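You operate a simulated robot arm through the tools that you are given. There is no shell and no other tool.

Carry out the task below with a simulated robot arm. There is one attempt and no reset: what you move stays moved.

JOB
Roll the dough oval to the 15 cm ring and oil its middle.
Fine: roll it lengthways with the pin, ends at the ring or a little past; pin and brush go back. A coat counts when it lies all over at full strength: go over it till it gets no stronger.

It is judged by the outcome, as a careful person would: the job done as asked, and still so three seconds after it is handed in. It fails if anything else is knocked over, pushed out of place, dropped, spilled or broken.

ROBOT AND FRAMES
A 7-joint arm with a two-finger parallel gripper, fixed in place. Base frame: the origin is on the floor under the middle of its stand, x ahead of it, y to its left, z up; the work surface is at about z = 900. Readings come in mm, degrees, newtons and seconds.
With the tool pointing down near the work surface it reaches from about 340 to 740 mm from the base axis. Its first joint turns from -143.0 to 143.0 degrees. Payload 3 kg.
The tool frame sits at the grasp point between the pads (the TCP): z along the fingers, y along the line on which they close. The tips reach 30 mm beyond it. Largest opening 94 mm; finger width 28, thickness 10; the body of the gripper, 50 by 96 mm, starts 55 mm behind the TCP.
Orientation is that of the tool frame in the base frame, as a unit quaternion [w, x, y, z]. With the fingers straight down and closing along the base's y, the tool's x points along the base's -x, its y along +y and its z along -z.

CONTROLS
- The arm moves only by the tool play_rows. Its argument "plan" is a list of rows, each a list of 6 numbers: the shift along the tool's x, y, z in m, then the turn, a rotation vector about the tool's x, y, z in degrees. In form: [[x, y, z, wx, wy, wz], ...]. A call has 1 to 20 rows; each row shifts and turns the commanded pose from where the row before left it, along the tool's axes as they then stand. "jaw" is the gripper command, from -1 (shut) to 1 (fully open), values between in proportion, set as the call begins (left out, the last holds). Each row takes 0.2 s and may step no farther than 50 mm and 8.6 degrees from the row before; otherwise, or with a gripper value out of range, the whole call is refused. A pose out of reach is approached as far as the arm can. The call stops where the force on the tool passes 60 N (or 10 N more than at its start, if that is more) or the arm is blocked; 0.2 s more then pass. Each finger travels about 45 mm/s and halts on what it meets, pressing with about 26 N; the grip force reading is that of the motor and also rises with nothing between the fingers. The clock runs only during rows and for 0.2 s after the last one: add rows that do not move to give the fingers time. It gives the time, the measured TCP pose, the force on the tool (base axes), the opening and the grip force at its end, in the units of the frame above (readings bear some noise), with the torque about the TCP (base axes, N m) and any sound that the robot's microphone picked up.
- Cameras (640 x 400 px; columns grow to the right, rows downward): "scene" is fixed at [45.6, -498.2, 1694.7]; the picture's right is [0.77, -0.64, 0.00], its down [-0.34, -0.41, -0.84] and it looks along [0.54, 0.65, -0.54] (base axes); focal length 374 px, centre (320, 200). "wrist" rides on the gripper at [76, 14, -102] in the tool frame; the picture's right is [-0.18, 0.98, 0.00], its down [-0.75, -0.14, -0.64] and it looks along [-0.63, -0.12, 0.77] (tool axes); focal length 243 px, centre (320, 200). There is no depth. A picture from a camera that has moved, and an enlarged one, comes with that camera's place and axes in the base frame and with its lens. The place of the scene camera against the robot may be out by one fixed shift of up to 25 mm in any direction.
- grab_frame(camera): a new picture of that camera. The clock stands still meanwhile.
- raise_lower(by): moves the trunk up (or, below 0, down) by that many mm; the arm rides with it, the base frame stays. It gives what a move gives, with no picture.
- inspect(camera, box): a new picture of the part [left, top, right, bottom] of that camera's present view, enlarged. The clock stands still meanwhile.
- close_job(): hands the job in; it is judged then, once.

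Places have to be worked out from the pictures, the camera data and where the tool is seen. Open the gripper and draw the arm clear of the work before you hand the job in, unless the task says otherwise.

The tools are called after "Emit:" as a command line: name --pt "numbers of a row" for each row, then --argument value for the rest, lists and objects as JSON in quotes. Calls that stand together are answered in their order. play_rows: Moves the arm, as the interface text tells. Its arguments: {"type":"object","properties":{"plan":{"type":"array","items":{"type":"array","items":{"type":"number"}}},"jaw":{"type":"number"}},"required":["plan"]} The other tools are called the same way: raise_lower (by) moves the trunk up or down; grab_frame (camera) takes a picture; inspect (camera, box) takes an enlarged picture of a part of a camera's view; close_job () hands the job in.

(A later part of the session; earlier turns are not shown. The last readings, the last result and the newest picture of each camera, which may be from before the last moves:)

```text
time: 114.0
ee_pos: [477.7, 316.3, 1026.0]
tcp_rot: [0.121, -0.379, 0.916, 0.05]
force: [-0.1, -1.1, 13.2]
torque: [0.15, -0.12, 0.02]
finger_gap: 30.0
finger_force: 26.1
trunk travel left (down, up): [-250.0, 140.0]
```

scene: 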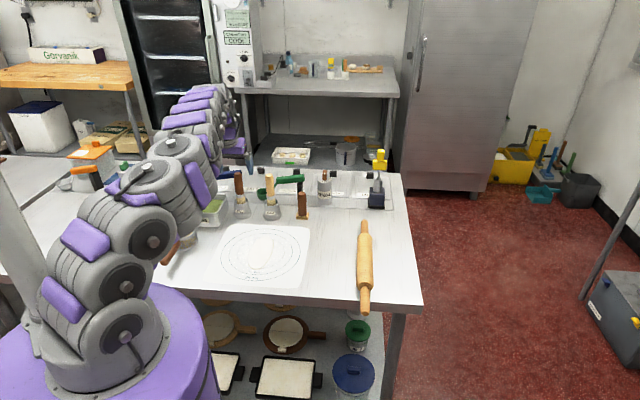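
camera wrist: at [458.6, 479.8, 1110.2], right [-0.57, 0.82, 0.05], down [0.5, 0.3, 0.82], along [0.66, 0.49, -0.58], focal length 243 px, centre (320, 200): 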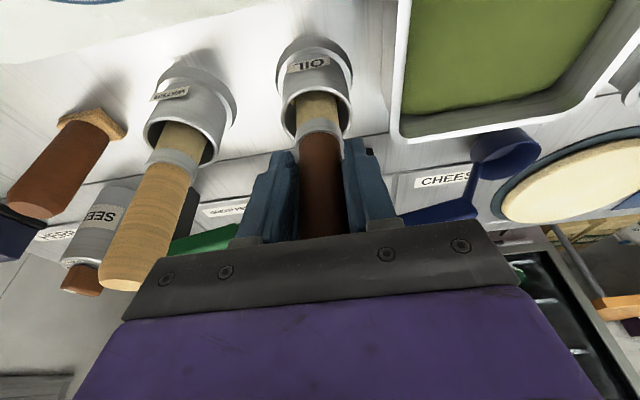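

Touching; I forgot to comment the last step, which read 13 N, so I ease 0.6 mm to about 5 N and stroke 30 mm toward the far end, then look.

Emit:
play_rows --pt "-0.00016 0 -0.00058 0 0 0" --pt "-0.00966 0 0.00259 0 0 0" --pt "-0.00966 0 0.00259 0 0 0" --pt "-0.00966 0 0.00259 0 0 0"

Emit:
inspect --camera "scene" --box '[235, 220, 295, 275]'

Emit:
inspect --camera "wrist" --box '[200, 0, 440, 170]'

```text
time: 115.0
ee_pos: [498.0, 339.3, 1025.9]
tcp_rot: [0.121, -0.379, 0.916, 0.051]
force: [-3.2, -2.3, 10.4]
torque: [-0.12, 0.31, 0.03]
finger_gap: 30.0
finger_force: 26.4
trunk travel left (down, up): [-250.0, 140.0]
```

```text
7.27 times, centred on (265, 248) of scene
camera zoom: at [45.6, -498.2, 1694.7], right [0.77, -0.64, 0.0], down [-0.34, -0.41, -0.84], along [0.54, 0.65, -0.54], focal length 2721 px, centre (720, -146)
```

zoom: 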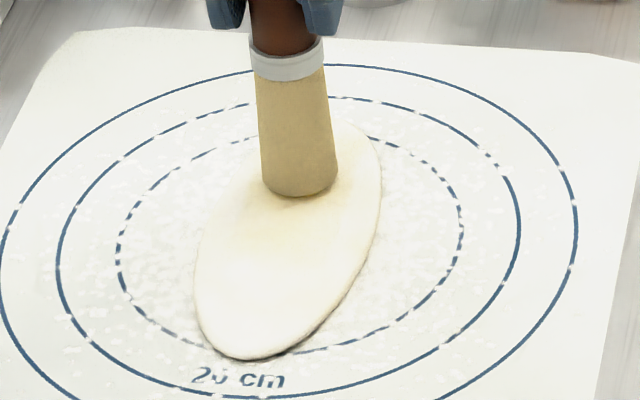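

```text
2.35 times, centred on (320, 85) of wrist
camera zoom: at [417.9, 279.2, 1104.3], right [-0.57, 0.82, 0.05], down [0.5, 0.3, 0.82], along [0.65, 0.49, -0.58], focal length 571 px, centre (320, 471)
```

zoom: 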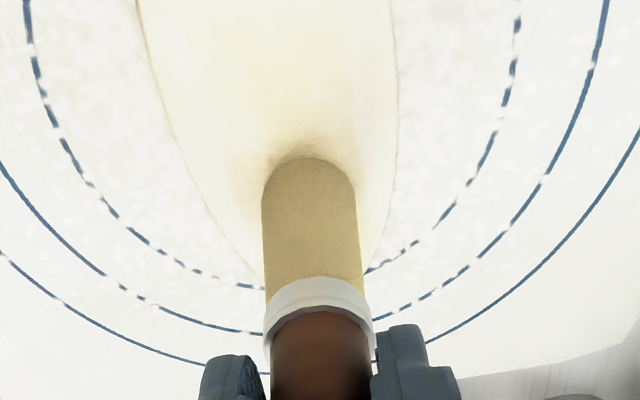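

Now a yellow oil tint shows where the brush passed, so the dip loaded it. I ease slightly and stroke back along the middle line to the near side, then forward again.

Emit:
play_rows --pt "-8e-05 0 -0.00029 0 0 0" --pt "0.00966 0 -0.00259 0 0 0" --pt "0.00966 0 -0.00259 0 0 0" --pt "0.00966 0 -0.00259 0 0 0" --pt "0.00966 0 -0.00259 0 0 0" --pt "0.00966 0 -0.00259 0 0 0" --pt "0.00966 0 -0.00259 0 0 0" --pt "0.00966 0 -0.00259 0 0 0"

Emit:
inspect --camera "scene" --box '[235, 220, 295, 275]'

Emit:
inspect --camera "wrist" --box '[200, 0, 440, 170]'

```text
time: 116.8
ee_pos: [448.4, 287.7, 1025.8]
tcp_rot: [0.12, -0.38, 0.916, 0.051]
force: [-0.5, 1.3, -0.4]
torque: [-0.03, 0.0, 0.02]
finger_gap: 30.0
finger_force: 25.9
trunk travel left (down, up): [-250.0, 140.0]
```

```text
7.27 times, centred on (265, 248) of scene
camera zoom: at [45.6, -498.2, 1694.7], right [0.77, -0.64, 0.0], down [-0.34, -0.41, -0.84], along [0.54, 0.65, -0.54], focal length 2721 px, centre (720, -146)
```

zoom: 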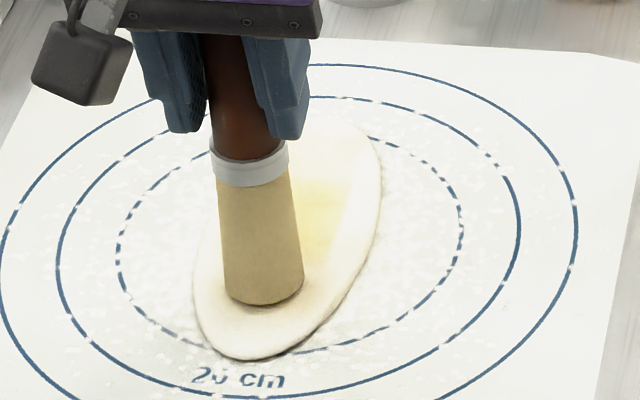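

```text
2.35 times, centred on (320, 85) of wrist
camera zoom: at [368.6, 228.1, 1104.9], right [-0.57, 0.82, 0.05], down [0.5, 0.3, 0.81], along [0.65, 0.49, -0.58], focal length 571 px, centre (320, 471)
```

zoom: 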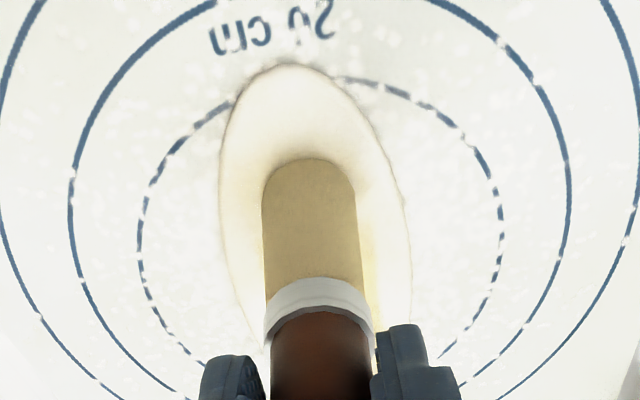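

Oil lies behind the brush. At this end contact is lost, so I lower 0.4 mm and stroke forward to 40 mm on the far side and back.

Emit:
play_rows --pt "0.0001 0 0.00039 0 0 0" --pt "-0.00966 0 0.00259 0 0 0" --pt "-0.00966 0 0.00259 0 0 0" --pt "-0.00966 0 0.00259 0 0 0" --pt "-0.00966 0 0.00259 0 0 0" --pt "-0.00966 0 0.00259 0 0 0" --pt "-0.00966 0 0.00259 0 0 0" --pt "-0.00966 0 0.00259 0 0 0" --pt "-0.00966 0 0.00259 0 0 0"

Emit:
inspect --camera "scene" --box '[235, 220, 295, 275]'

Emit:
play_rows --pt "0.00966 0 -0.00259 0 0 0" --pt "0.00966 0 -0.00259 0 0 0" --pt "0.00966 0 -0.00259 0 0 0" --pt "0.00966 0 -0.00259 0 0 0" --pt "0.00966 0 -0.00259 0 0 0" --pt "0.00966 0 -0.00259 0 0 0" --pt "0.00966 0 -0.00259 0 0 0" --pt "0.00966 0 -0.00259 0 0 0"

Emit:
inspect --camera "scene" --box '[235, 220, 295, 275]'

```text
time: 118.8
ee_pos: [503.6, 346.9, 1026.0]
tcp_rot: [0.12, -0.38, 0.916, 0.05]
force: [-2.4, -2.7, 11.0]
torque: [-0.21, 0.19, 0.0]
finger_gap: 29.7
finger_force: 26.1
trunk travel left (down, up): [-250.0, 140.0]
```

```text
7.27 times, centred on (265, 248) of scene
camera zoom: at [45.6, -498.2, 1694.7], right [0.77, -0.64, 0.0], down [-0.34, -0.41, -0.84], along [0.54, 0.65, -0.54], focal length 2721 px, centre (720, -146)
```

zoom: 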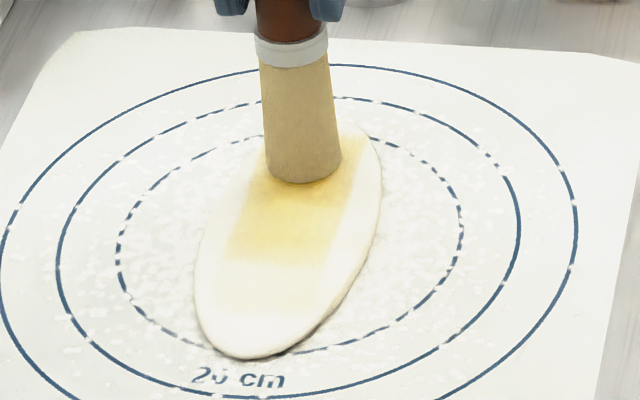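

```text
time: 120.6
ee_pos: [448.8, 287.5, 1023.5]
tcp_rot: [0.121, -0.38, 0.916, 0.05]
force: [1.6, 0.5, 9.8]
torque: [0.32, -0.3, -0.01]
finger_gap: 30.0
finger_force: 26.3
trunk travel left (down, up): [-250.0, 140.0]
```

```text
7.27 times, centred on (265, 248) of scene
camera zoom: at [45.6, -498.2, 1694.7], right [0.77, -0.64, 0.0], down [-0.34, -0.41, -0.84], along [0.54, 0.65, -0.54], focal length 2721 px, centre (720, -146)
```

zoom: 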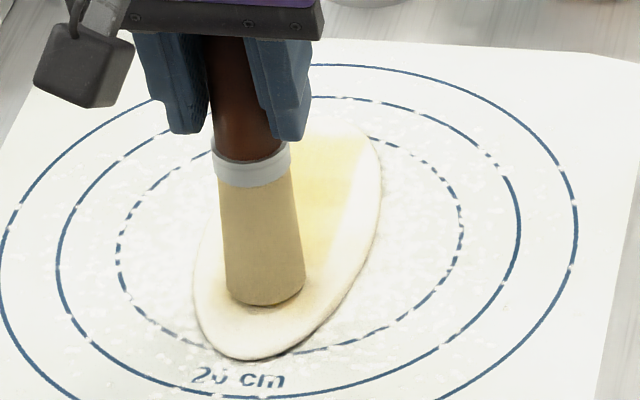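

The coat shows as a stripe about as wide as the brush. I lift off and back away a little to see the whole stripe and how strong it is.

Emit:
play_rows --pt "-0.0052 0 -0.0193 0 0 0" --pt "-0.0104 0 -0.0386 0 0 0" --pt "0.03 0.015 -0.008 0 0 0" --pt "0.03 0.015 -0.008 0 0 0" --pt "0 0.015 0 0 0 0" --pt "0 0 0 0 0 0"

Emit:
inspect --camera "scene" --box '[240, 222, 285, 272]'

Emit:
inspect --camera "wrist" --box '[200, 0, 400, 170]'

```text
time: 122.0
ee_pos: [372.3, 277.9, 1083.8]
tcp_rot: [0.12, -0.379, 0.916, 0.05]
force: [0.0, -0.1, -0.3]
torque: [0.0, -0.03, 0.02]
finger_gap: 30.1
finger_force: 26.4
trunk travel left (down, up): [-250.0, 140.0]
```

```text
8.00 times, centred on (262, 247) of scene
camera zoom: at [45.6, -498.2, 1694.7], right [0.77, -0.64, 0.0], down [-0.34, -0.41, -0.84], along [0.54, 0.65, -0.54], focal length 2993 px, centre (780, -176)
```

zoom: 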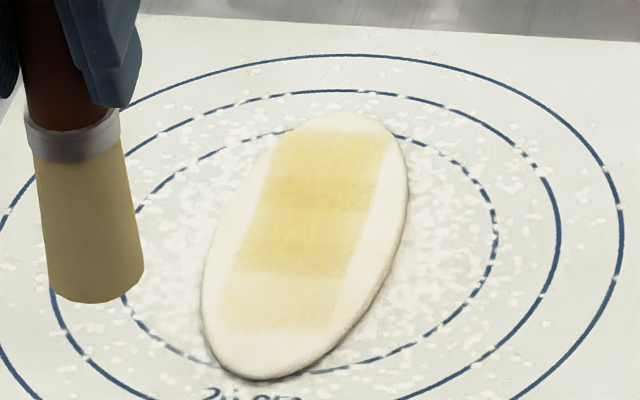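

```text
2.35 times, centred on (300, 85) of wrist
camera zoom: at [292.8, 217.6, 1162.7], right [-0.57, 0.82, 0.05], down [0.5, 0.3, 0.81], along [0.65, 0.49, -0.58], focal length 571 px, centre (367, 471)
```

zoom: 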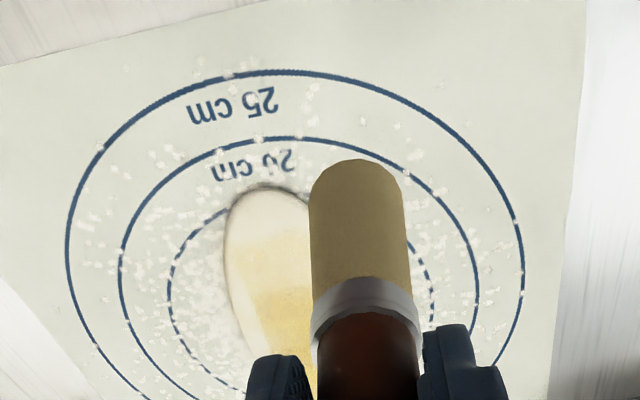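

The oil stripe is clear: the footprint is about 46 mm wide, centred about 21 mm forward of the grip, strongest in the middle, weaker where passed only once. I go back for a lane slightly toward the left side of the dough, starting near the near end of the middle area.

Emit:
play_rows --pt "-0.0206 -0.01407 0.00553 0 0 0" --pt "-0.0206 -0.01407 0.00553 0 0 0" --pt "-0.0206 -0.01407 0.00553 0 0 0" --pt "0.00518 0 0.01932 0 0 0" --pt "0.00518 0 0.01932 0 0 0" --pt "0.00494 0 0.01845 0 0 0" --pt "0 0 0 0 0 0"

Emit:
play_rows --pt "0.00018 0 0.00068 0 0 0" --pt "0 0 0 0 0 0"

```text
time: 123.6
ee_pos: [449.9, 293.2, 1025.7]
tcp_rot: [0.121, -0.379, 0.916, 0.05]
force: [0.4, -0.3, 0.3]
torque: [0.02, 0.04, 0.01]
finger_gap: 30.0
finger_force: 26.3
trunk travel left (down, up): [-250.0, 140.0]
```

```text
time: 124.2
ee_pos: [449.8, 292.7, 1024.6]
tcp_rot: [0.12, -0.379, 0.916, 0.051]
force: [0.8, 0.3, 3.0]
torque: [0.14, -0.09, 0.01]
finger_gap: 29.7
finger_force: 26.2
trunk travel left (down, up): [-250.0, 140.0]
```

Light contact of 3 N. I stroke forward 54 mm and back in this lane.

Emit:
play_rows --pt "0 0.002 0 0 0 0" --pt "-0.01043 0 0.0028 0 0 0" --pt "-0.01043 0 0.0028 0 0 0" --pt "-0.01043 0 0.0028 0 0 0" --pt "-0.01043 0 0.0028 0 0 0" --pt "-0.01043 0 0.0028 0 0 0"

Emit:
play_rows --pt "0.01043 0 -0.0028 0 0 0" --pt "0.01043 0 -0.0028 0 0 0" --pt "0.01043 0 -0.0028 0 0 0" --pt "0.01043 0 -0.0028 0 0 0" --pt "0.01043 0 -0.0028 0 0 0"

Emit:
inspect --camera "scene" --box '[240, 222, 285, 272]'

```text
time: 125.6
ee_pos: [485.3, 331.5, 1025.4]
tcp_rot: [0.121, -0.379, 0.916, 0.05]
force: [0.2, -1.1, 2.4]
torque: [-0.07, -0.02, 0.0]
finger_gap: 29.8
finger_force: 25.7
trunk travel left (down, up): [-250.0, 140.0]
```

```text
time: 126.8
ee_pos: [446.8, 294.1, 1025.9]
tcp_rot: [0.12, -0.379, 0.916, 0.05]
force: [-0.4, -0.1, 4.0]
torque: [0.12, -0.02, 0.03]
finger_gap: 30.1
finger_force: 26.1
trunk travel left (down, up): [-250.0, 140.0]
```

```text
8.00 times, centred on (262, 247) of scene
camera zoom: at [45.6, -498.2, 1694.7], right [0.77, -0.64, 0.0], down [-0.34, -0.41, -0.84], along [0.54, 0.65, -0.54], focal length 2993 px, centre (780, -176)
```

zoom: 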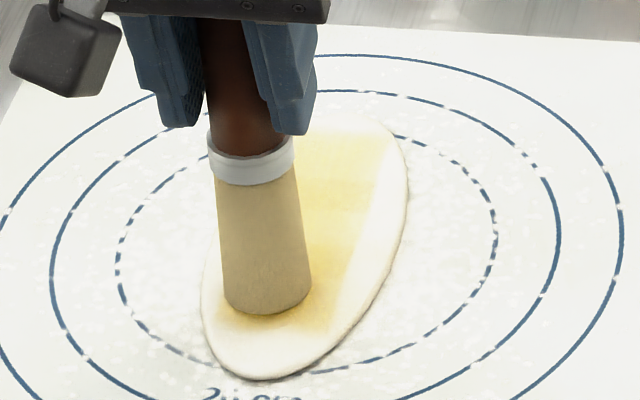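

Contact held at 2–4 N. I move 12 mm across to the right-hand lane and stroke forward and back there.

Emit:
play_rows --pt "0 -0.006 0 0 0 0" --pt "0 -0.006 0 0 0 0" --pt "-0.01043 0 0.0028 0 0 0" --pt "-0.01043 0 0.0028 0 0 0" --pt "-0.01043 0 0.0028 0 0 0" --pt "-0.01043 0 0.0028 0 0 0" --pt "-0.01043 0 0.0028 0 0 0"

Emit:
play_rows --pt "0.01043 0 -0.0028 0 0 0" --pt "0.01043 0 -0.0028 0 0 0" --pt "0.01043 0 -0.0028 0 0 0" --pt "0.01043 0 -0.0028 0 0 0" --pt "0.01043 0 -0.0028 0 0 0"

Emit:
play_rows --pt "-0.0052 0 -0.0193 0 0 0" --pt "-0.0104 0 -0.0386 0 0 0" --pt "0.03 0.02 -0.008 0 0 0" --pt "0.03 0.02 -0.008 0 0 0" --pt "0 0.02 0 0 0 0" --pt "0 0 0 0 0 0"

Emit:
inspect --camera "scene" --box '[240, 222, 285, 272]'

```text
time: 128.4
ee_pos: [494.5, 324.8, 1024.7]
tcp_rot: [0.121, -0.38, 0.916, 0.05]
force: [0.2, 0.8, 3.1]
torque: [0.03, -0.08, 0.01]
finger_gap: 30.1
finger_force: 26.2
trunk travel left (down, up): [-250.0, 140.0]
```

```text
time: 129.6
ee_pos: [456.5, 285.5, 1025.4]
tcp_rot: [0.121, -0.38, 0.916, 0.051]
force: [0.3, 0.6, 3.9]
torque: [0.16, -0.1, -0.03]
finger_gap: 30.1
finger_force: 25.8
trunk travel left (down, up): [-250.0, 140.0]
```

```text
time: 131.0
ee_pos: [371.6, 284.6, 1083.2]
tcp_rot: [0.121, -0.379, 0.916, 0.051]
force: [0.1, 0.1, -0.2]
torque: [0.03, 0.04, -0.01]
finger_gap: 30.2
finger_force: 25.7
trunk travel left (down, up): [-250.0, 140.0]
```

```text
8.00 times, centred on (262, 247) of scene
camera zoom: at [45.6, -498.2, 1694.7], right [0.77, -0.64, 0.0], down [-0.34, -0.41, -0.84], along [0.54, 0.65, -0.54], focal length 2993 px, centre (780, -176)
```

zoom: 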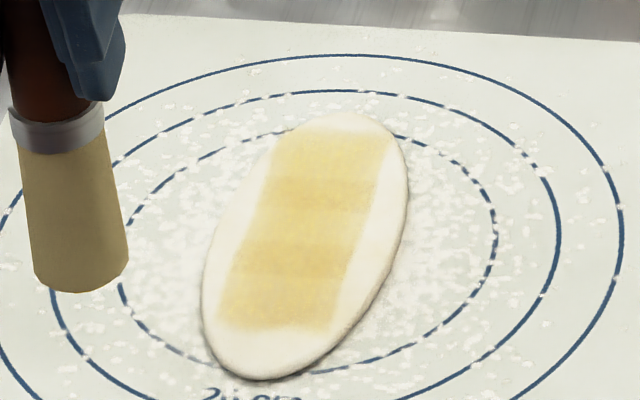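

The coat now fills one fixed patch down the dough's middle, in bands of differing strength: the far band and some between are weaker. I go over the whole length of that patch again, starting at its near end.

Emit:
play_rows --pt "-0.01397 -0.01733 0.00374 0 0 0" --pt "-0.01397 -0.01733 0.00374 0 0 0" --pt "-0.01397 -0.01733 0.00374 0 0 0" --pt "0.00518 0 0.01932 0 0 0" --pt "0.00518 0 0.01932 0 0 0" --pt "0.00505 0 0.01884 0 0 0" --pt "0 0 0 0 0 0"

Emit:
play_rows --pt "0.00013 0 0.00048 0 0 0" --pt "0 0 0 0 0 0"

```text
time: 132.6
ee_pos: [434.8, 276.8, 1025.4]
tcp_rot: [0.12, -0.38, 0.916, 0.052]
force: [-0.4, 0.4, 1.1]
torque: [0.01, 0.0, 0.0]
finger_gap: 30.0
finger_force: 26.0
trunk travel left (down, up): [-250.0, 140.0]
```

```text
time: 133.2
ee_pos: [437.0, 277.4, 1024.2]
tcp_rot: [0.12, -0.379, 0.916, 0.05]
force: [-0.3, -1.1, 2.0]
torque: [-0.12, 0.08, 0.03]
finger_gap: 30.4
finger_force: 26.0
trunk travel left (down, up): [-250.0, 140.0]
```

Touching lightly. I stroke the full length of the patch to the far end.

Emit:
play_rows --pt "-0.01043 0 0.0028 0 0 0" --pt "-0.01043 0 0.0028 0 0 0" --pt "-0.01043 0 0.0028 0 0 0" --pt "-0.01043 0 0.0028 0 0 0" --pt "-0.01043 0 0.0028 0 0 0" --pt "-0.01043 0 0.0028 0 0 0"

Emit:
play_rows --pt "-0.01043 0 0.0028 0 0 0" --pt "-0.01043 0 0.0028 0 0 0" --pt "-0.01043 0 0.0028 0 0 0" --pt "-0.01043 0 0.0028 0 0 0"

Emit:
inspect --camera "scene" --box '[240, 222, 285, 272]'

```text
time: 134.6
ee_pos: [482.0, 324.4, 1025.1]
tcp_rot: [0.12, -0.38, 0.916, 0.051]
force: [-2.6, -0.7, 5.4]
torque: [-0.15, 0.24, 0.01]
finger_gap: 29.9
finger_force: 25.9
trunk travel left (down, up): [-250.0, 140.0]
```

```text
time: 135.6
ee_pos: [512.5, 354.1, 1025.4]
tcp_rot: [0.119, -0.379, 0.916, 0.05]
force: [-0.1, -0.1, 0.5]
torque: [0.02, 0.03, -0.02]
finger_gap: 30.1
finger_force: 26.5
trunk travel left (down, up): [-250.0, 140.0]
```

```text
8.00 times, centred on (262, 247) of scene
camera zoom: at [45.6, -498.2, 1694.7], right [0.77, -0.64, 0.0], down [-0.34, -0.41, -0.84], along [0.54, 0.65, -0.54], focal length 2993 px, centre (780, -176)
```

zoom: 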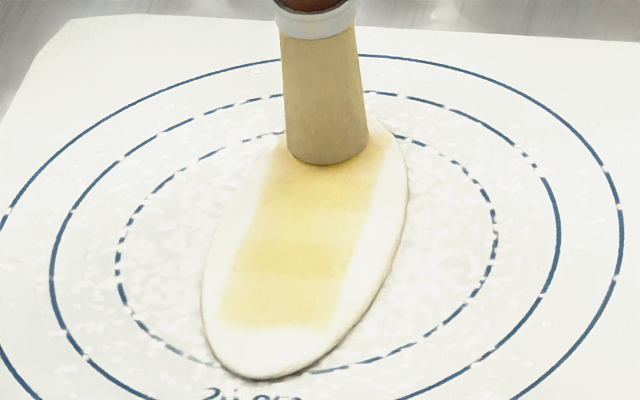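

The brush is at the far end of the patch but contact has gone light. I lower 0.5 mm and stroke back all the way to the near end.

Emit:
play_rows --pt "0.00013 0 0.00048 0 0 0" --pt "0 0 0 0 0 0"

Emit:
play_rows --pt "0.01043 0 -0.0028 0 0 0" --pt "0.01043 0 -0.0028 0 0 0" --pt "0.01043 0 -0.0028 0 0 0" --pt "0.01043 0 -0.0028 0 0 0" --pt "0.01043 0 -0.0028 0 0 0"

Emit:
play_rows --pt "0.01043 0 -0.0028 0 0 0" --pt "0.01043 0 -0.0028 0 0 0" --pt "0.01043 0 -0.0028 0 0 0" --pt "0.01043 0 -0.0028 0 0 0" --pt "0.01043 0 -0.0028 0 0 0"

Emit:
inspect --camera "scene" --box '[240, 222, 285, 272]'

```text
time: 136.2
ee_pos: [513.1, 354.3, 1024.9]
tcp_rot: [0.12, -0.379, 0.916, 0.05]
force: [-1.8, -0.1, 3.3]
torque: [-0.01, 0.13, 0.02]
finger_gap: 30.0
finger_force: 26.5
trunk travel left (down, up): [-250.0, 140.0]
```

```text
time: 137.4
ee_pos: [474.5, 315.2, 1026.5]
tcp_rot: [0.121, -0.38, 0.916, 0.051]
force: [-0.2, 1.0, -0.8]
torque: [0.02, 0.02, 0.02]
finger_gap: 29.8
finger_force: 25.4
trunk travel left (down, up): [-250.0, 140.0]
```

```text
time: 138.6
ee_pos: [436.5, 278.1, 1025.2]
tcp_rot: [0.121, -0.379, 0.916, 0.051]
force: [0.2, 0.5, 4.3]
torque: [0.07, -0.01, 0.0]
finger_gap: 30.0
finger_force: 26.0
trunk travel left (down, up): [-250.0, 140.0]
```

```text
8.00 times, centred on (262, 247) of scene
camera zoom: at [45.6, -498.2, 1694.7], right [0.77, -0.64, 0.0], down [-0.34, -0.41, -0.84], along [0.54, 0.65, -0.54], focal length 2993 px, centre (780, -176)
```

zoom: 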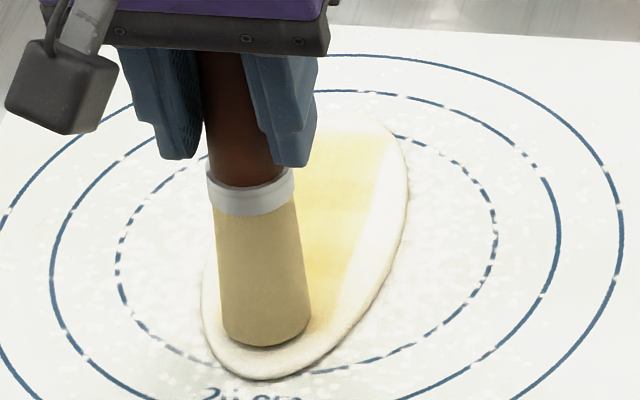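

Contact was lost in the middle of that pass. I lower 0.5 mm more for a steadier touch and make a full forward and back stroke.

Emit:
play_rows --pt "-0.0103 0 0.00328 0 0 0" --pt "-0.01043 0 0.0028 0 0 0" --pt "-0.01043 0 0.0028 0 0 0" --pt "-0.01043 0 0.0028 0 0 0" --pt "-0.01043 0 0.0028 0 0 0"

Emit:
play_rows --pt "-0.01043 0 0.0028 0 0 0" --pt "-0.01043 0 0.0028 0 0 0" --pt "-0.01043 0 0.0028 0 0 0" --pt "-0.01043 0 0.0028 0 0 0" --pt "-0.01043 0 0.0028 0 0 0"

Emit:
play_rows --pt "0.01043 0 -0.0028 0 0 0" --pt "0.01043 0 -0.0028 0 0 0" --pt "0.01043 0 -0.0028 0 0 0" --pt "0.01043 0 -0.0028 0 0 0" --pt "0.01043 0 -0.0028 0 0 0"

Emit:
play_rows --pt "0.01043 0 -0.0028 0 0 0" --pt "0.01043 0 -0.0028 0 0 0" --pt "0.01043 0 -0.0028 0 0 0" --pt "0.01043 0 -0.0028 0 0 0" --pt "0.01043 0 -0.0028 0 0 0"

Emit:
play_rows --pt "-0.0052 0 -0.0193 0 0 0" --pt "-0.0104 0 -0.0386 0 0 0" --pt "0.03 0.02 -0.008 0 0 0" --pt "0.02 0.02 -0.0053 0 0 0" --pt "0 0.02 0 0 0 0" --pt "0 0 0 0 0 0"

Emit:
inspect --camera "scene" --box '[240, 222, 285, 272]'

```text
time: 139.8
ee_pos: [474.6, 314.7, 1025.0]
tcp_rot: [0.121, -0.38, 0.916, 0.051]
force: [-3.3, -2.7, 12.3]
torque: [-0.21, 0.26, -0.03]
finger_gap: 29.9
finger_force: 25.8
trunk travel left (down, up): [-250.0, 140.0]
```

```text
time: 141.0
ee_pos: [512.7, 354.4, 1024.3]
tcp_rot: [0.119, -0.38, 0.916, 0.05]
force: [-1.3, -2.3, 5.3]
torque: [-0.16, 0.08, -0.03]
finger_gap: 30.0
finger_force: 25.8
trunk travel left (down, up): [-250.0, 140.0]
```

```text
time: 142.2
ee_pos: [474.3, 315.4, 1024.6]
tcp_rot: [0.12, -0.38, 0.916, 0.051]
force: [0.6, 0.9, 6.0]
torque: [0.21, -0.2, 0.0]
finger_gap: 29.9
finger_force: 25.8
trunk travel left (down, up): [-250.0, 140.0]
```

```text
time: 143.4
ee_pos: [436.2, 279.8, 1024.5]
tcp_rot: [0.121, -0.379, 0.916, 0.051]
force: [2.3, 2.5, 13.2]
torque: [0.48, -0.44, 0.01]
finger_gap: 30.1
finger_force: 26.1
trunk travel left (down, up): [-250.0, 140.0]
```

```text
time: 144.8
ee_pos: [356.8, 282.9, 1083.3]
tcp_rot: [0.119, -0.379, 0.916, 0.05]
force: [0.0, 0.0, -0.7]
torque: [-0.03, -0.03, 0.04]
finger_gap: 29.9
finger_force: 26.1
trunk travel left (down, up): [-250.0, 140.0]
```

```text
8.00 times, centred on (262, 247) of scene
camera zoom: at [45.6, -498.2, 1694.7], right [0.77, -0.64, 0.0], down [-0.34, -0.41, -0.84], along [0.54, 0.65, -0.54], focal length 2993 px, centre (780, -176)
```

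zoom: 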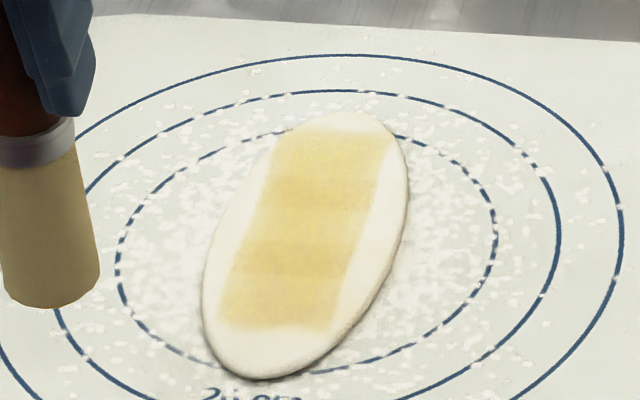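

Two more full passes changed nothing, while bands remain, so the brush has run dry. I take it back to the OIL pot for another dip.

Emit:
play_rows --pt "-0.0093 0 -0.0348 0 0 0" --pt "-0.0093 0 -0.0348 0 0 0" --pt "-0.0376 0.00665 0.01007 0 0 0" --pt "-0.0376 0.00665 0.01007 0 0 0" --pt "-0.0376 0.00665 0.01007 0 0 0" --pt "-0.0376 0.00665 0.01007 0 0 0" --pt "-0.0376 0.00665 0.01007 0 0 0" --pt "-0.0376 0.00665 0.01007 0 0 0" --pt "-0.0376 0.00665 0.01007 0 0 0" --pt "-0.0376 0.00665 0.01007 0 0 0" --pt "0 0 0 0 0 0"

Emit:
inspect --camera "wrist" --box '[240, 0, 400, 150]'

Emit:
inspect --camera "scene" --box '[215, 150, 275, 220]'

```text
time: 147.2
ee_pos: [540.6, 542.8, 1158.1]
tcp_rot: [0.121, -0.379, 0.916, 0.05]
force: [0.0, 0.1, -0.4]
torque: [-0.01, 0.01, -0.03]
finger_gap: 30.1
finger_force: 26.0
trunk travel left (down, up): [-250.0, 140.0]
```

```text
2.67 times, centred on (320, 75) of wrist
camera zoom: at [460.6, 483.4, 1236.9], right [-0.57, 0.82, 0.05], down [0.5, 0.3, 0.82], along [0.66, 0.49, -0.58], focal length 647 px, centre (320, 533)
```

zoom: 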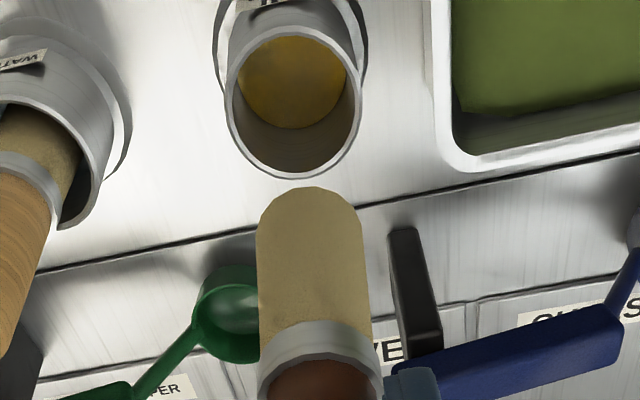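

```text
5.71 times, centred on (245, 185) of scene
camera zoom: at [45.6, -498.2, 1694.7], right [0.77, -0.64, 0.0], down [-0.34, -0.41, -0.84], along [0.54, 0.65, -0.54], focal length 2138 px, centre (749, 286)
```

zoom: 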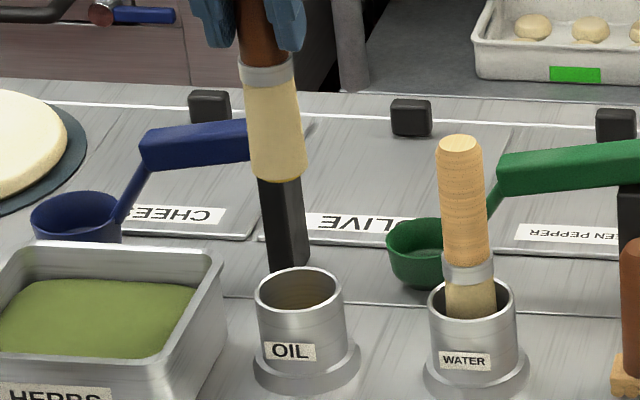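

I trim the position by a couple of mm and lower to just above the rim to check alignment.

Emit:
play_rows --pt "0.00716 -0.0009 0.02466 0 0 0" --pt "0.00716 -0.0009 0.02466 0 0 0" --pt "0.00716 -0.0008 0.02466 0 0 0" --pt "0 0 0 0 0 0"

Emit:
inspect --camera "wrist" --box '[240, 0, 400, 150]'

Emit:
inspect --camera "scene" --box '[215, 160, 275, 220]'

```text
time: 148.2
ee_pos: [540.1, 539.4, 1079.3]
tcp_rot: [0.121, -0.38, 0.916, 0.051]
force: [0.4, 0.2, -1.2]
torque: [-0.01, -0.04, 0.0]
finger_gap: 30.1
finger_force: 26.4
trunk travel left (down, up): [-250.0, 140.0]
```

```text
2.67 times, centred on (320, 75) of wrist
camera zoom: at [460.1, 480.0, 1158.5], right [-0.57, 0.82, 0.05], down [0.5, 0.3, 0.82], along [0.65, 0.49, -0.58], focal length 647 px, centre (320, 533)
```

zoom: 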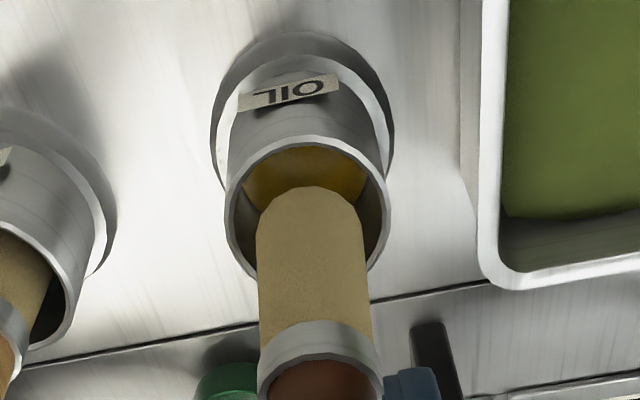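

```text
6.67 times, centred on (245, 190) of scene
camera zoom: at [45.6, -498.2, 1694.7], right [0.77, -0.64, 0.0], down [-0.34, -0.41, -0.84], along [0.54, 0.65, -0.54], focal length 2494 px, centre (820, 267)
```

zoom: 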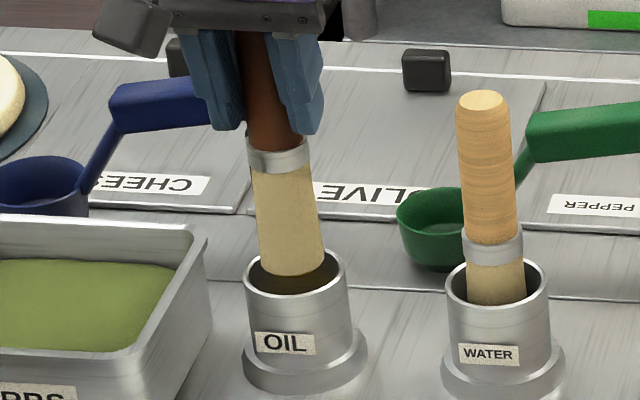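

Aligned. I lower the bristles about 46 mm into the oil, just short of the floor, and let them soak with a small swirl.

Emit:
play_rows --pt "0.00388 0 0.01449 0 0 0" --pt "0.00388 0 0.01449 0 0 0" --pt "0.00259 0 0.00966 0 0 0" --pt "0.00155 0 0.0058 0 0 0" --pt "0 0 0 0 0 0"

Emit:
play_rows --pt "0.00026 0 0.00097 0 0 0" --pt "0.002 0 -0.0005 0 0 0" --pt "-0.004 0 0.001 0 0 0" --pt "0.002 0 -0.0005 0 0 0" --pt "0 0 0 0 0 0" --pt "0 0 0 0 0 0" --pt "0 0 0 0 0 0" --pt "0 0 0 0 0 0"

```text
time: 149.4
ee_pos: [542.3, 538.1, 1031.9]
tcp_rot: [0.12, -0.38, 0.916, 0.05]
force: [0.1, 0.3, -0.6]
torque: [0.03, 0.02, 0.02]
finger_gap: 29.9
finger_force: 26.0
trunk travel left (down, up): [-250.0, 140.0]
```

```text
time: 151.2
ee_pos: [541.1, 538.0, 1031.7]
tcp_rot: [0.12, -0.38, 0.916, 0.051]
force: [-0.9, 0.1, 0.8]
torque: [-0.01, -0.02, -0.01]
finger_gap: 30.0
finger_force: 25.9
trunk travel left (down, up): [-250.0, 140.0]
```

I go 1 mm deeper to be sure the bristles are in the oil, then lift out.

Emit:
play_rows --pt "0.00026 0 0.00097 0 0 0" --pt "0 0 0 0 0 0" --pt "0 0 0 0 0 0" --pt "0 0 0 0 0 0"

Emit:
play_rows --pt "-0.00259 0 -0.00966 0 0 0" --pt "-0.00518 0 -0.01932 0 0 0" --pt "-0.00518 0 -0.01932 0 0 0" --pt "-0.00518 0 -0.01932 0 0 0" --pt "-0.00518 0 -0.01932 0 0 0" --pt "-0.00518 0 -0.01932 0 0 0" --pt "0 0 0 0 0 0" --pt "0 0 0 0 0 0"

Emit:
inspect --camera "scene" --box '[215, 150, 275, 220]'

```text
time: 152.2
ee_pos: [541.1, 537.9, 1029.8]
tcp_rot: [0.119, -0.379, 0.916, 0.05]
force: [-0.3, -0.3, -1.2]
torque: [-0.01, 0.05, 0.03]
finger_gap: 29.8
finger_force: 25.2
trunk travel left (down, up): [-250.0, 140.0]
```

```text
time: 154.0
ee_pos: [541.6, 537.1, 1138.9]
tcp_rot: [0.12, -0.379, 0.916, 0.051]
force: [-0.3, 1.1, -0.8]
torque: [0.02, -0.03, 0.02]
finger_gap: 30.1
finger_force: 26.2
trunk travel left (down, up): [-250.0, 140.0]
```

```text
5.71 times, centred on (245, 185) of scene
camera zoom: at [45.6, -498.2, 1694.7], right [0.77, -0.64, 0.0], down [-0.34, -0.41, -0.84], along [0.54, 0.65, -0.54], focal length 2138 px, centre (749, 286)
```

zoom: 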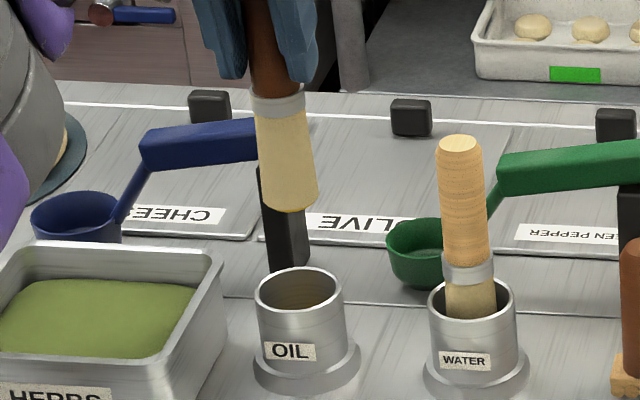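

A golden rim shows at the bristle end: loaded. I return over the near end of the patch and lower to just above the dough.

Emit:
play_rows --pt "0.0311 -0.0137 -0.00833 0 0 0" --pt "0.0311 -0.0137 -0.00833 0 0 0" --pt "0.0311 -0.0137 -0.00833 0 0 0" --pt "0.0311 -0.0137 -0.00833 0 0 0" --pt "0.0311 -0.0137 -0.00833 0 0 0" --pt "0.0311 -0.0137 -0.00833 0 0 0" --pt "0.0311 -0.0137 -0.00833 0 0 0" --pt "0.0311 -0.0137 -0.00833 0 0 0" --pt "0.00725 0 0.02705 0 0 0" --pt "0.00725 0 0.02705 0 0 0" --pt "0.00725 0 0.02705 0 0 0" --pt "0.00725 0 0.02705 0 0 0" --pt "0 0 0 0 0 0"

Emit:
play_rows --pt "0.00031 0 0.00116 0 0 0" --pt "0 0 0 0 0 0"

Emit:
play_rows --pt "0.00021 0 0.00077 0 0 0" --pt "0 0 0 0 0 0"

```text
time: 156.8
ee_pos: [438.2, 278.7, 1028.8]
tcp_rot: [0.12, -0.378, 0.916, 0.051]
force: [0.0, -0.7, -1.3]
torque: [-0.01, 0.0, -0.02]
finger_gap: 29.7
finger_force: 25.7
trunk travel left (down, up): [-250.0, 140.0]
```

```text
time: 157.4
ee_pos: [438.0, 280.3, 1028.0]
tcp_rot: [0.12, -0.379, 0.916, 0.05]
force: [-0.4, 0.2, -0.9]
torque: [-0.01, 0.0, 0.0]
finger_gap: 30.2
finger_force: 25.7
trunk travel left (down, up): [-250.0, 140.0]
```

```text
time: 158.0
ee_pos: [437.6, 278.7, 1026.3]
tcp_rot: [0.121, -0.379, 0.916, 0.05]
force: [-0.2, 0.0, -0.4]
torque: [-0.04, -0.03, -0.01]
finger_gap: 30.0
finger_force: 25.8
trunk travel left (down, up): [-250.0, 140.0]
```

Still clear by a mm or two; I keep lowering in 0.7 mm steps until it touches.

Emit:
play_rows --pt "0.00021 0 0.00077 0 0 0" --pt "0 0 0 0 0 0"

Emit:
play_rows --pt "0.00018 0 0.00068 0 0 0" --pt "0 0 0 0 0 0"

Emit:
play_rows --pt "0.00016 0 0.00058 0 0 0" --pt "0 0 0 0 0 0"

```text
time: 158.6
ee_pos: [436.7, 278.2, 1026.2]
tcp_rot: [0.12, -0.379, 0.916, 0.051]
force: [-0.1, 0.6, -0.3]
torque: [-0.04, 0.0, 0.01]
finger_gap: 30.0
finger_force: 25.8
trunk travel left (down, up): [-250.0, 140.0]
```

```text
time: 159.2
ee_pos: [437.4, 280.2, 1024.6]
tcp_rot: [0.12, -0.38, 0.916, 0.051]
force: [0.2, -0.2, 4.0]
torque: [0.04, -0.06, 0.01]
finger_gap: 30.2
finger_force: 25.6
trunk travel left (down, up): [-250.0, 140.0]
```

```text
time: 159.8
ee_pos: [437.1, 278.6, 1024.4]
tcp_rot: [0.121, -0.38, 0.916, 0.051]
force: [-0.3, 0.5, 13.3]
torque: [0.08, -0.09, -0.02]
finger_gap: 29.8
finger_force: 26.3
trunk travel left (down, up): [-250.0, 140.0]
```

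Contact at 13 N; I ease 0.3 mm and stroke the whole length to the far end.

Emit:
play_rows --pt "-8e-05 0 -0.00029 0 0 0" --pt "-0.01043 0 0.0028 0 0 0" --pt "-0.01043 0 0.0028 0 0 0" --pt "-0.01043 0 0.0028 0 0 0" --pt "-0.01043 0 0.0028 0 0 0" --pt "-0.01043 0 0.0028 0 0 0"

Emit:
play_rows --pt "-0.01043 0 0.0028 0 0 0" --pt "-0.01043 0 0.0028 0 0 0" --pt "-0.01043 0 0.0028 0 0 0" --pt "-0.01043 0 0.0028 0 0 0" --pt "-0.01043 0 0.0028 0 0 0"

Emit:
inspect --camera "scene" --box '[240, 222, 285, 272]'

```text
time: 161.2
ee_pos: [475.3, 316.9, 1024.1]
tcp_rot: [0.121, -0.379, 0.916, 0.051]
force: [-2.4, -3.2, 10.3]
torque: [-0.18, 0.22, -0.01]
finger_gap: 29.8
finger_force: 25.8
trunk travel left (down, up): [-250.0, 140.0]
```

```text
time: 162.4
ee_pos: [511.9, 355.0, 1024.2]
tcp_rot: [0.12, -0.379, 0.916, 0.051]
force: [-3.9, -4.3, 11.6]
torque: [-0.27, 0.28, -0.03]
finger_gap: 30.2
finger_force: 25.9
trunk travel left (down, up): [-250.0, 140.0]
```

```text
8.00 times, centred on (262, 247) of scene
camera zoom: at [45.6, -498.2, 1694.7], right [0.77, -0.64, 0.0], down [-0.34, -0.41, -0.84], along [0.54, 0.65, -0.54], focal length 2993 px, centre (780, -176)
```

zoom: 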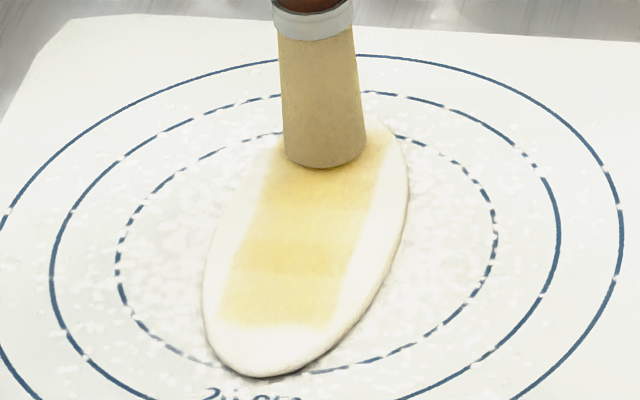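

I stroke back to the near end with the same contact, then lift away for a clear look.

Emit:
play_rows --pt "0.01043 0 -0.0028 0 0 0" --pt "0.01043 0 -0.0028 0 0 0" --pt "0.01043 0 -0.0028 0 0 0" --pt "0.01043 0 -0.0028 0 0 0" --pt "0.01043 0 -0.0028 0 0 0"

Emit:
play_rows --pt "0.01043 0 -0.0028 0 0 0" --pt "0.01043 0 -0.0028 0 0 0" --pt "0.01043 0 -0.0028 0 0 0" --pt "0.01043 0 -0.0028 0 0 0" --pt "0.01043 0 -0.0028 0 0 0"

Emit:
play_rows --pt "-0.0052 0 -0.0193 0 0 0" --pt "-0.0104 0 -0.0386 0 0 0" --pt "0.03 0.02 -0.008 0 0 0" --pt "0.02 0.02 -0.0053 0 0 0" --pt "0 0.02 0 0 0 0" --pt "0 0 0 0 0 0"

Emit:
inspect --camera "scene" --box '[240, 222, 285, 272]'

```text
time: 163.6
ee_pos: [475.4, 316.9, 1024.2]
tcp_rot: [0.12, -0.38, 0.916, 0.051]
force: [3.0, 2.6, 11.9]
torque: [0.38, -0.44, 0.01]
finger_gap: 30.0
finger_force: 25.8
trunk travel left (down, up): [-250.0, 140.0]
```

```text
time: 164.8
ee_pos: [434.9, 278.9, 1024.8]
tcp_rot: [0.119, -0.38, 0.916, 0.051]
force: [-0.2, -0.4, -0.1]
torque: [-0.03, 0.03, -0.03]
finger_gap: 29.7
finger_force: 26.2
trunk travel left (down, up): [-250.0, 140.0]
```

```text
time: 166.2
ee_pos: [357.9, 285.8, 1083.1]
tcp_rot: [0.119, -0.379, 0.916, 0.051]
force: [1.1, 0.4, -0.4]
torque: [-0.02, 0.02, 0.01]
finger_gap: 30.1
finger_force: 25.9
trunk travel left (down, up): [-250.0, 140.0]
```

```text
8.00 times, centred on (262, 247) of scene
camera zoom: at [45.6, -498.2, 1694.7], right [0.77, -0.64, 0.0], down [-0.34, -0.41, -0.84], along [0.54, 0.65, -0.54], focal length 2993 px, centre (780, -176)
```

zoom: 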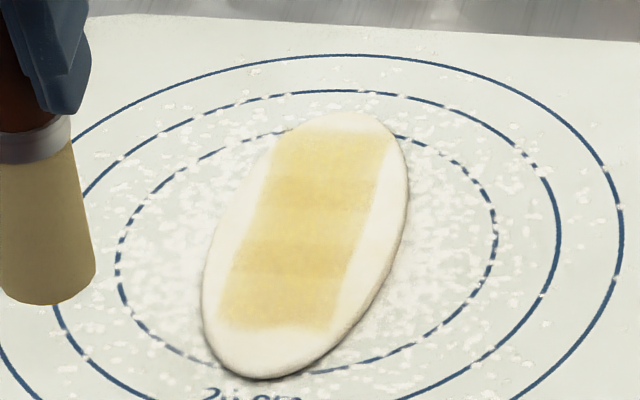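

The patches look unchanged from before the re-dip: three overlapping areas of apparently equal strength, darker only where they overlap. I zoom in to compare them and to see whether the bristles still carry oil.

Emit:
inspect --camera "scene" --box '[248, 232, 278, 264]'

Emit:
inspect --camera "scene" --box '[220, 220, 250, 260]'

Emit:
inspect --camera "wrist" --box '[220, 0, 340, 170]'

```text
12.50 times, centred on (263, 248) of scene
camera zoom: at [45.6, -498.2, 1694.7], right [0.77, -0.64, 0.0], down [-0.34, -0.41, -0.84], along [0.54, 0.65, -0.54], focal length 4676 px, centre (1032, -400)
```

zoom: 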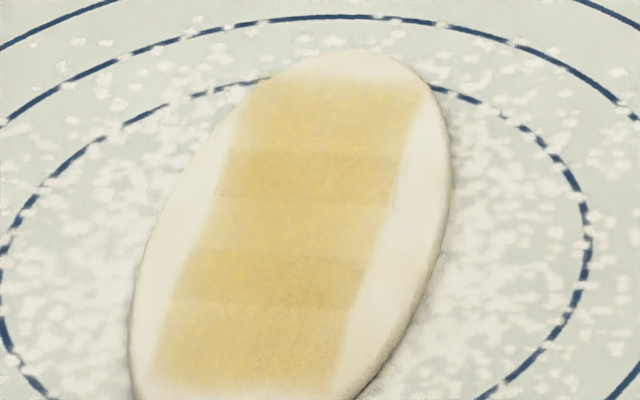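

```text
10.00 times, centred on (235, 240) of scene
camera zoom: at [45.6, -498.2, 1694.7], right [0.77, -0.64, 0.0], down [-0.34, -0.41, -0.84], along [0.54, 0.65, -0.54], focal length 3741 px, centre (1170, -200)
```

zoom: 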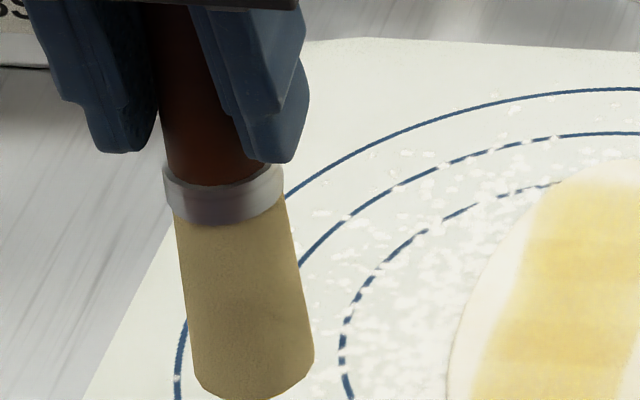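

```text
2.35 times, centred on (280, 85) of wrist
camera zoom: at [278.0, 226.1, 1162.0], right [-0.57, 0.82, 0.05], down [0.5, 0.3, 0.82], along [0.65, 0.49, -0.58], focal length 571 px, centre (414, 471)
```

zoom: 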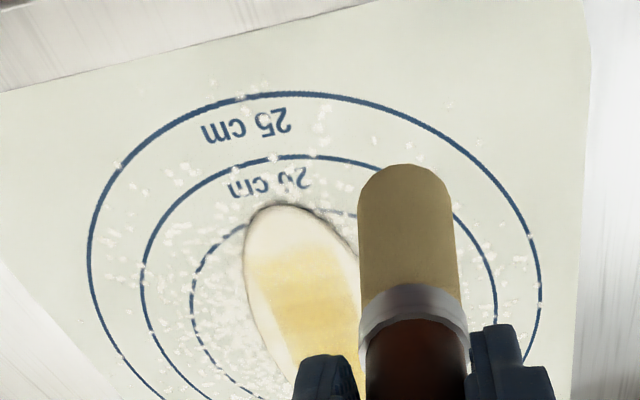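

The three areas look equal. To be sure the coat is at full strength, I check the bristle end for remaining oil.

Emit:
inspect --camera "scene" --box '[225, 240, 255, 265]'

Emit:
inspect --camera "scene" --box '[252, 236, 274, 262]'

```text
16.00 times, centred on (240, 252) of scene
camera zoom: at [45.6, -498.2, 1694.7], right [0.77, -0.64, 0.0], down [-0.34, -0.41, -0.84], along [0.54, 0.65, -0.54], focal length 5986 px, centre (1600, -640)
```

zoom: 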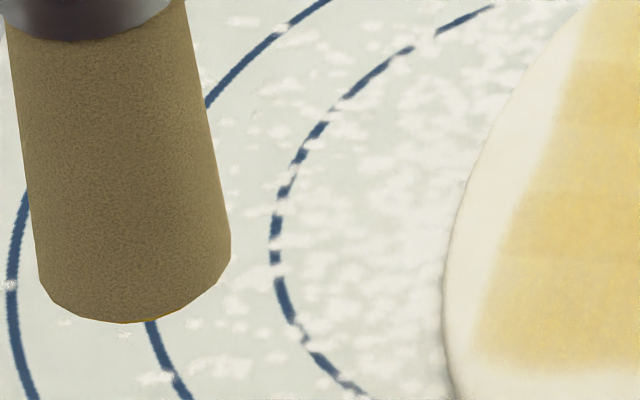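

```text
15.38 times, centred on (263, 249) of scene
camera zoom: at [45.6, -498.2, 1694.7], right [0.77, -0.64, 0.0], down [-0.34, -0.41, -0.84], along [0.54, 0.65, -0.54], focal length 5756 px, centre (1197, -554)
```

zoom: 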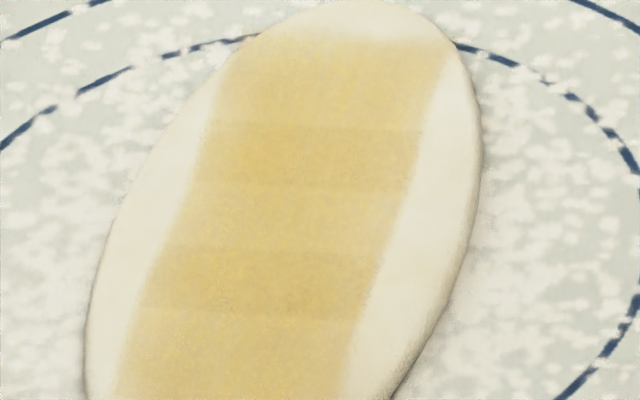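

A gold edge remains under the bristles, so it is still loaded, and yet the coat no longer deepens. I make one more full forward-and-back pass with firm contact to confirm.

Emit:
play_rows --pt "-0.03 -0.02 0.008 0 0 0" --pt "-0.02 -0.02 0.0053 0 0 0" --pt "0 -0.02 0 0 0 0" --pt "0.0104 0 0.0386 0 0 0" --pt "0.0052 0 0.0193 0 0 0" --pt "0 0 0 0 0 0"

Emit:
play_rows --pt "0.00016 0 0.00058 0 0 0" --pt "0 0 0 0 0 0"

```text
time: 167.6
ee_pos: [437.6, 278.6, 1024.6]
tcp_rot: [0.12, -0.379, 0.916, 0.051]
force: [-0.4, -0.1, -0.5]
torque: [0.02, 0.01, -0.01]
finger_gap: 30.1
finger_force: 25.9
trunk travel left (down, up): [-250.0, 140.0]
```

```text
time: 168.2
ee_pos: [437.7, 279.5, 1025.1]
tcp_rot: [0.12, -0.379, 0.916, 0.051]
force: [0.0, -0.1, 2.7]
torque: [0.02, -0.04, -0.06]
finger_gap: 30.1
finger_force: 25.9
trunk travel left (down, up): [-250.0, 140.0]
```

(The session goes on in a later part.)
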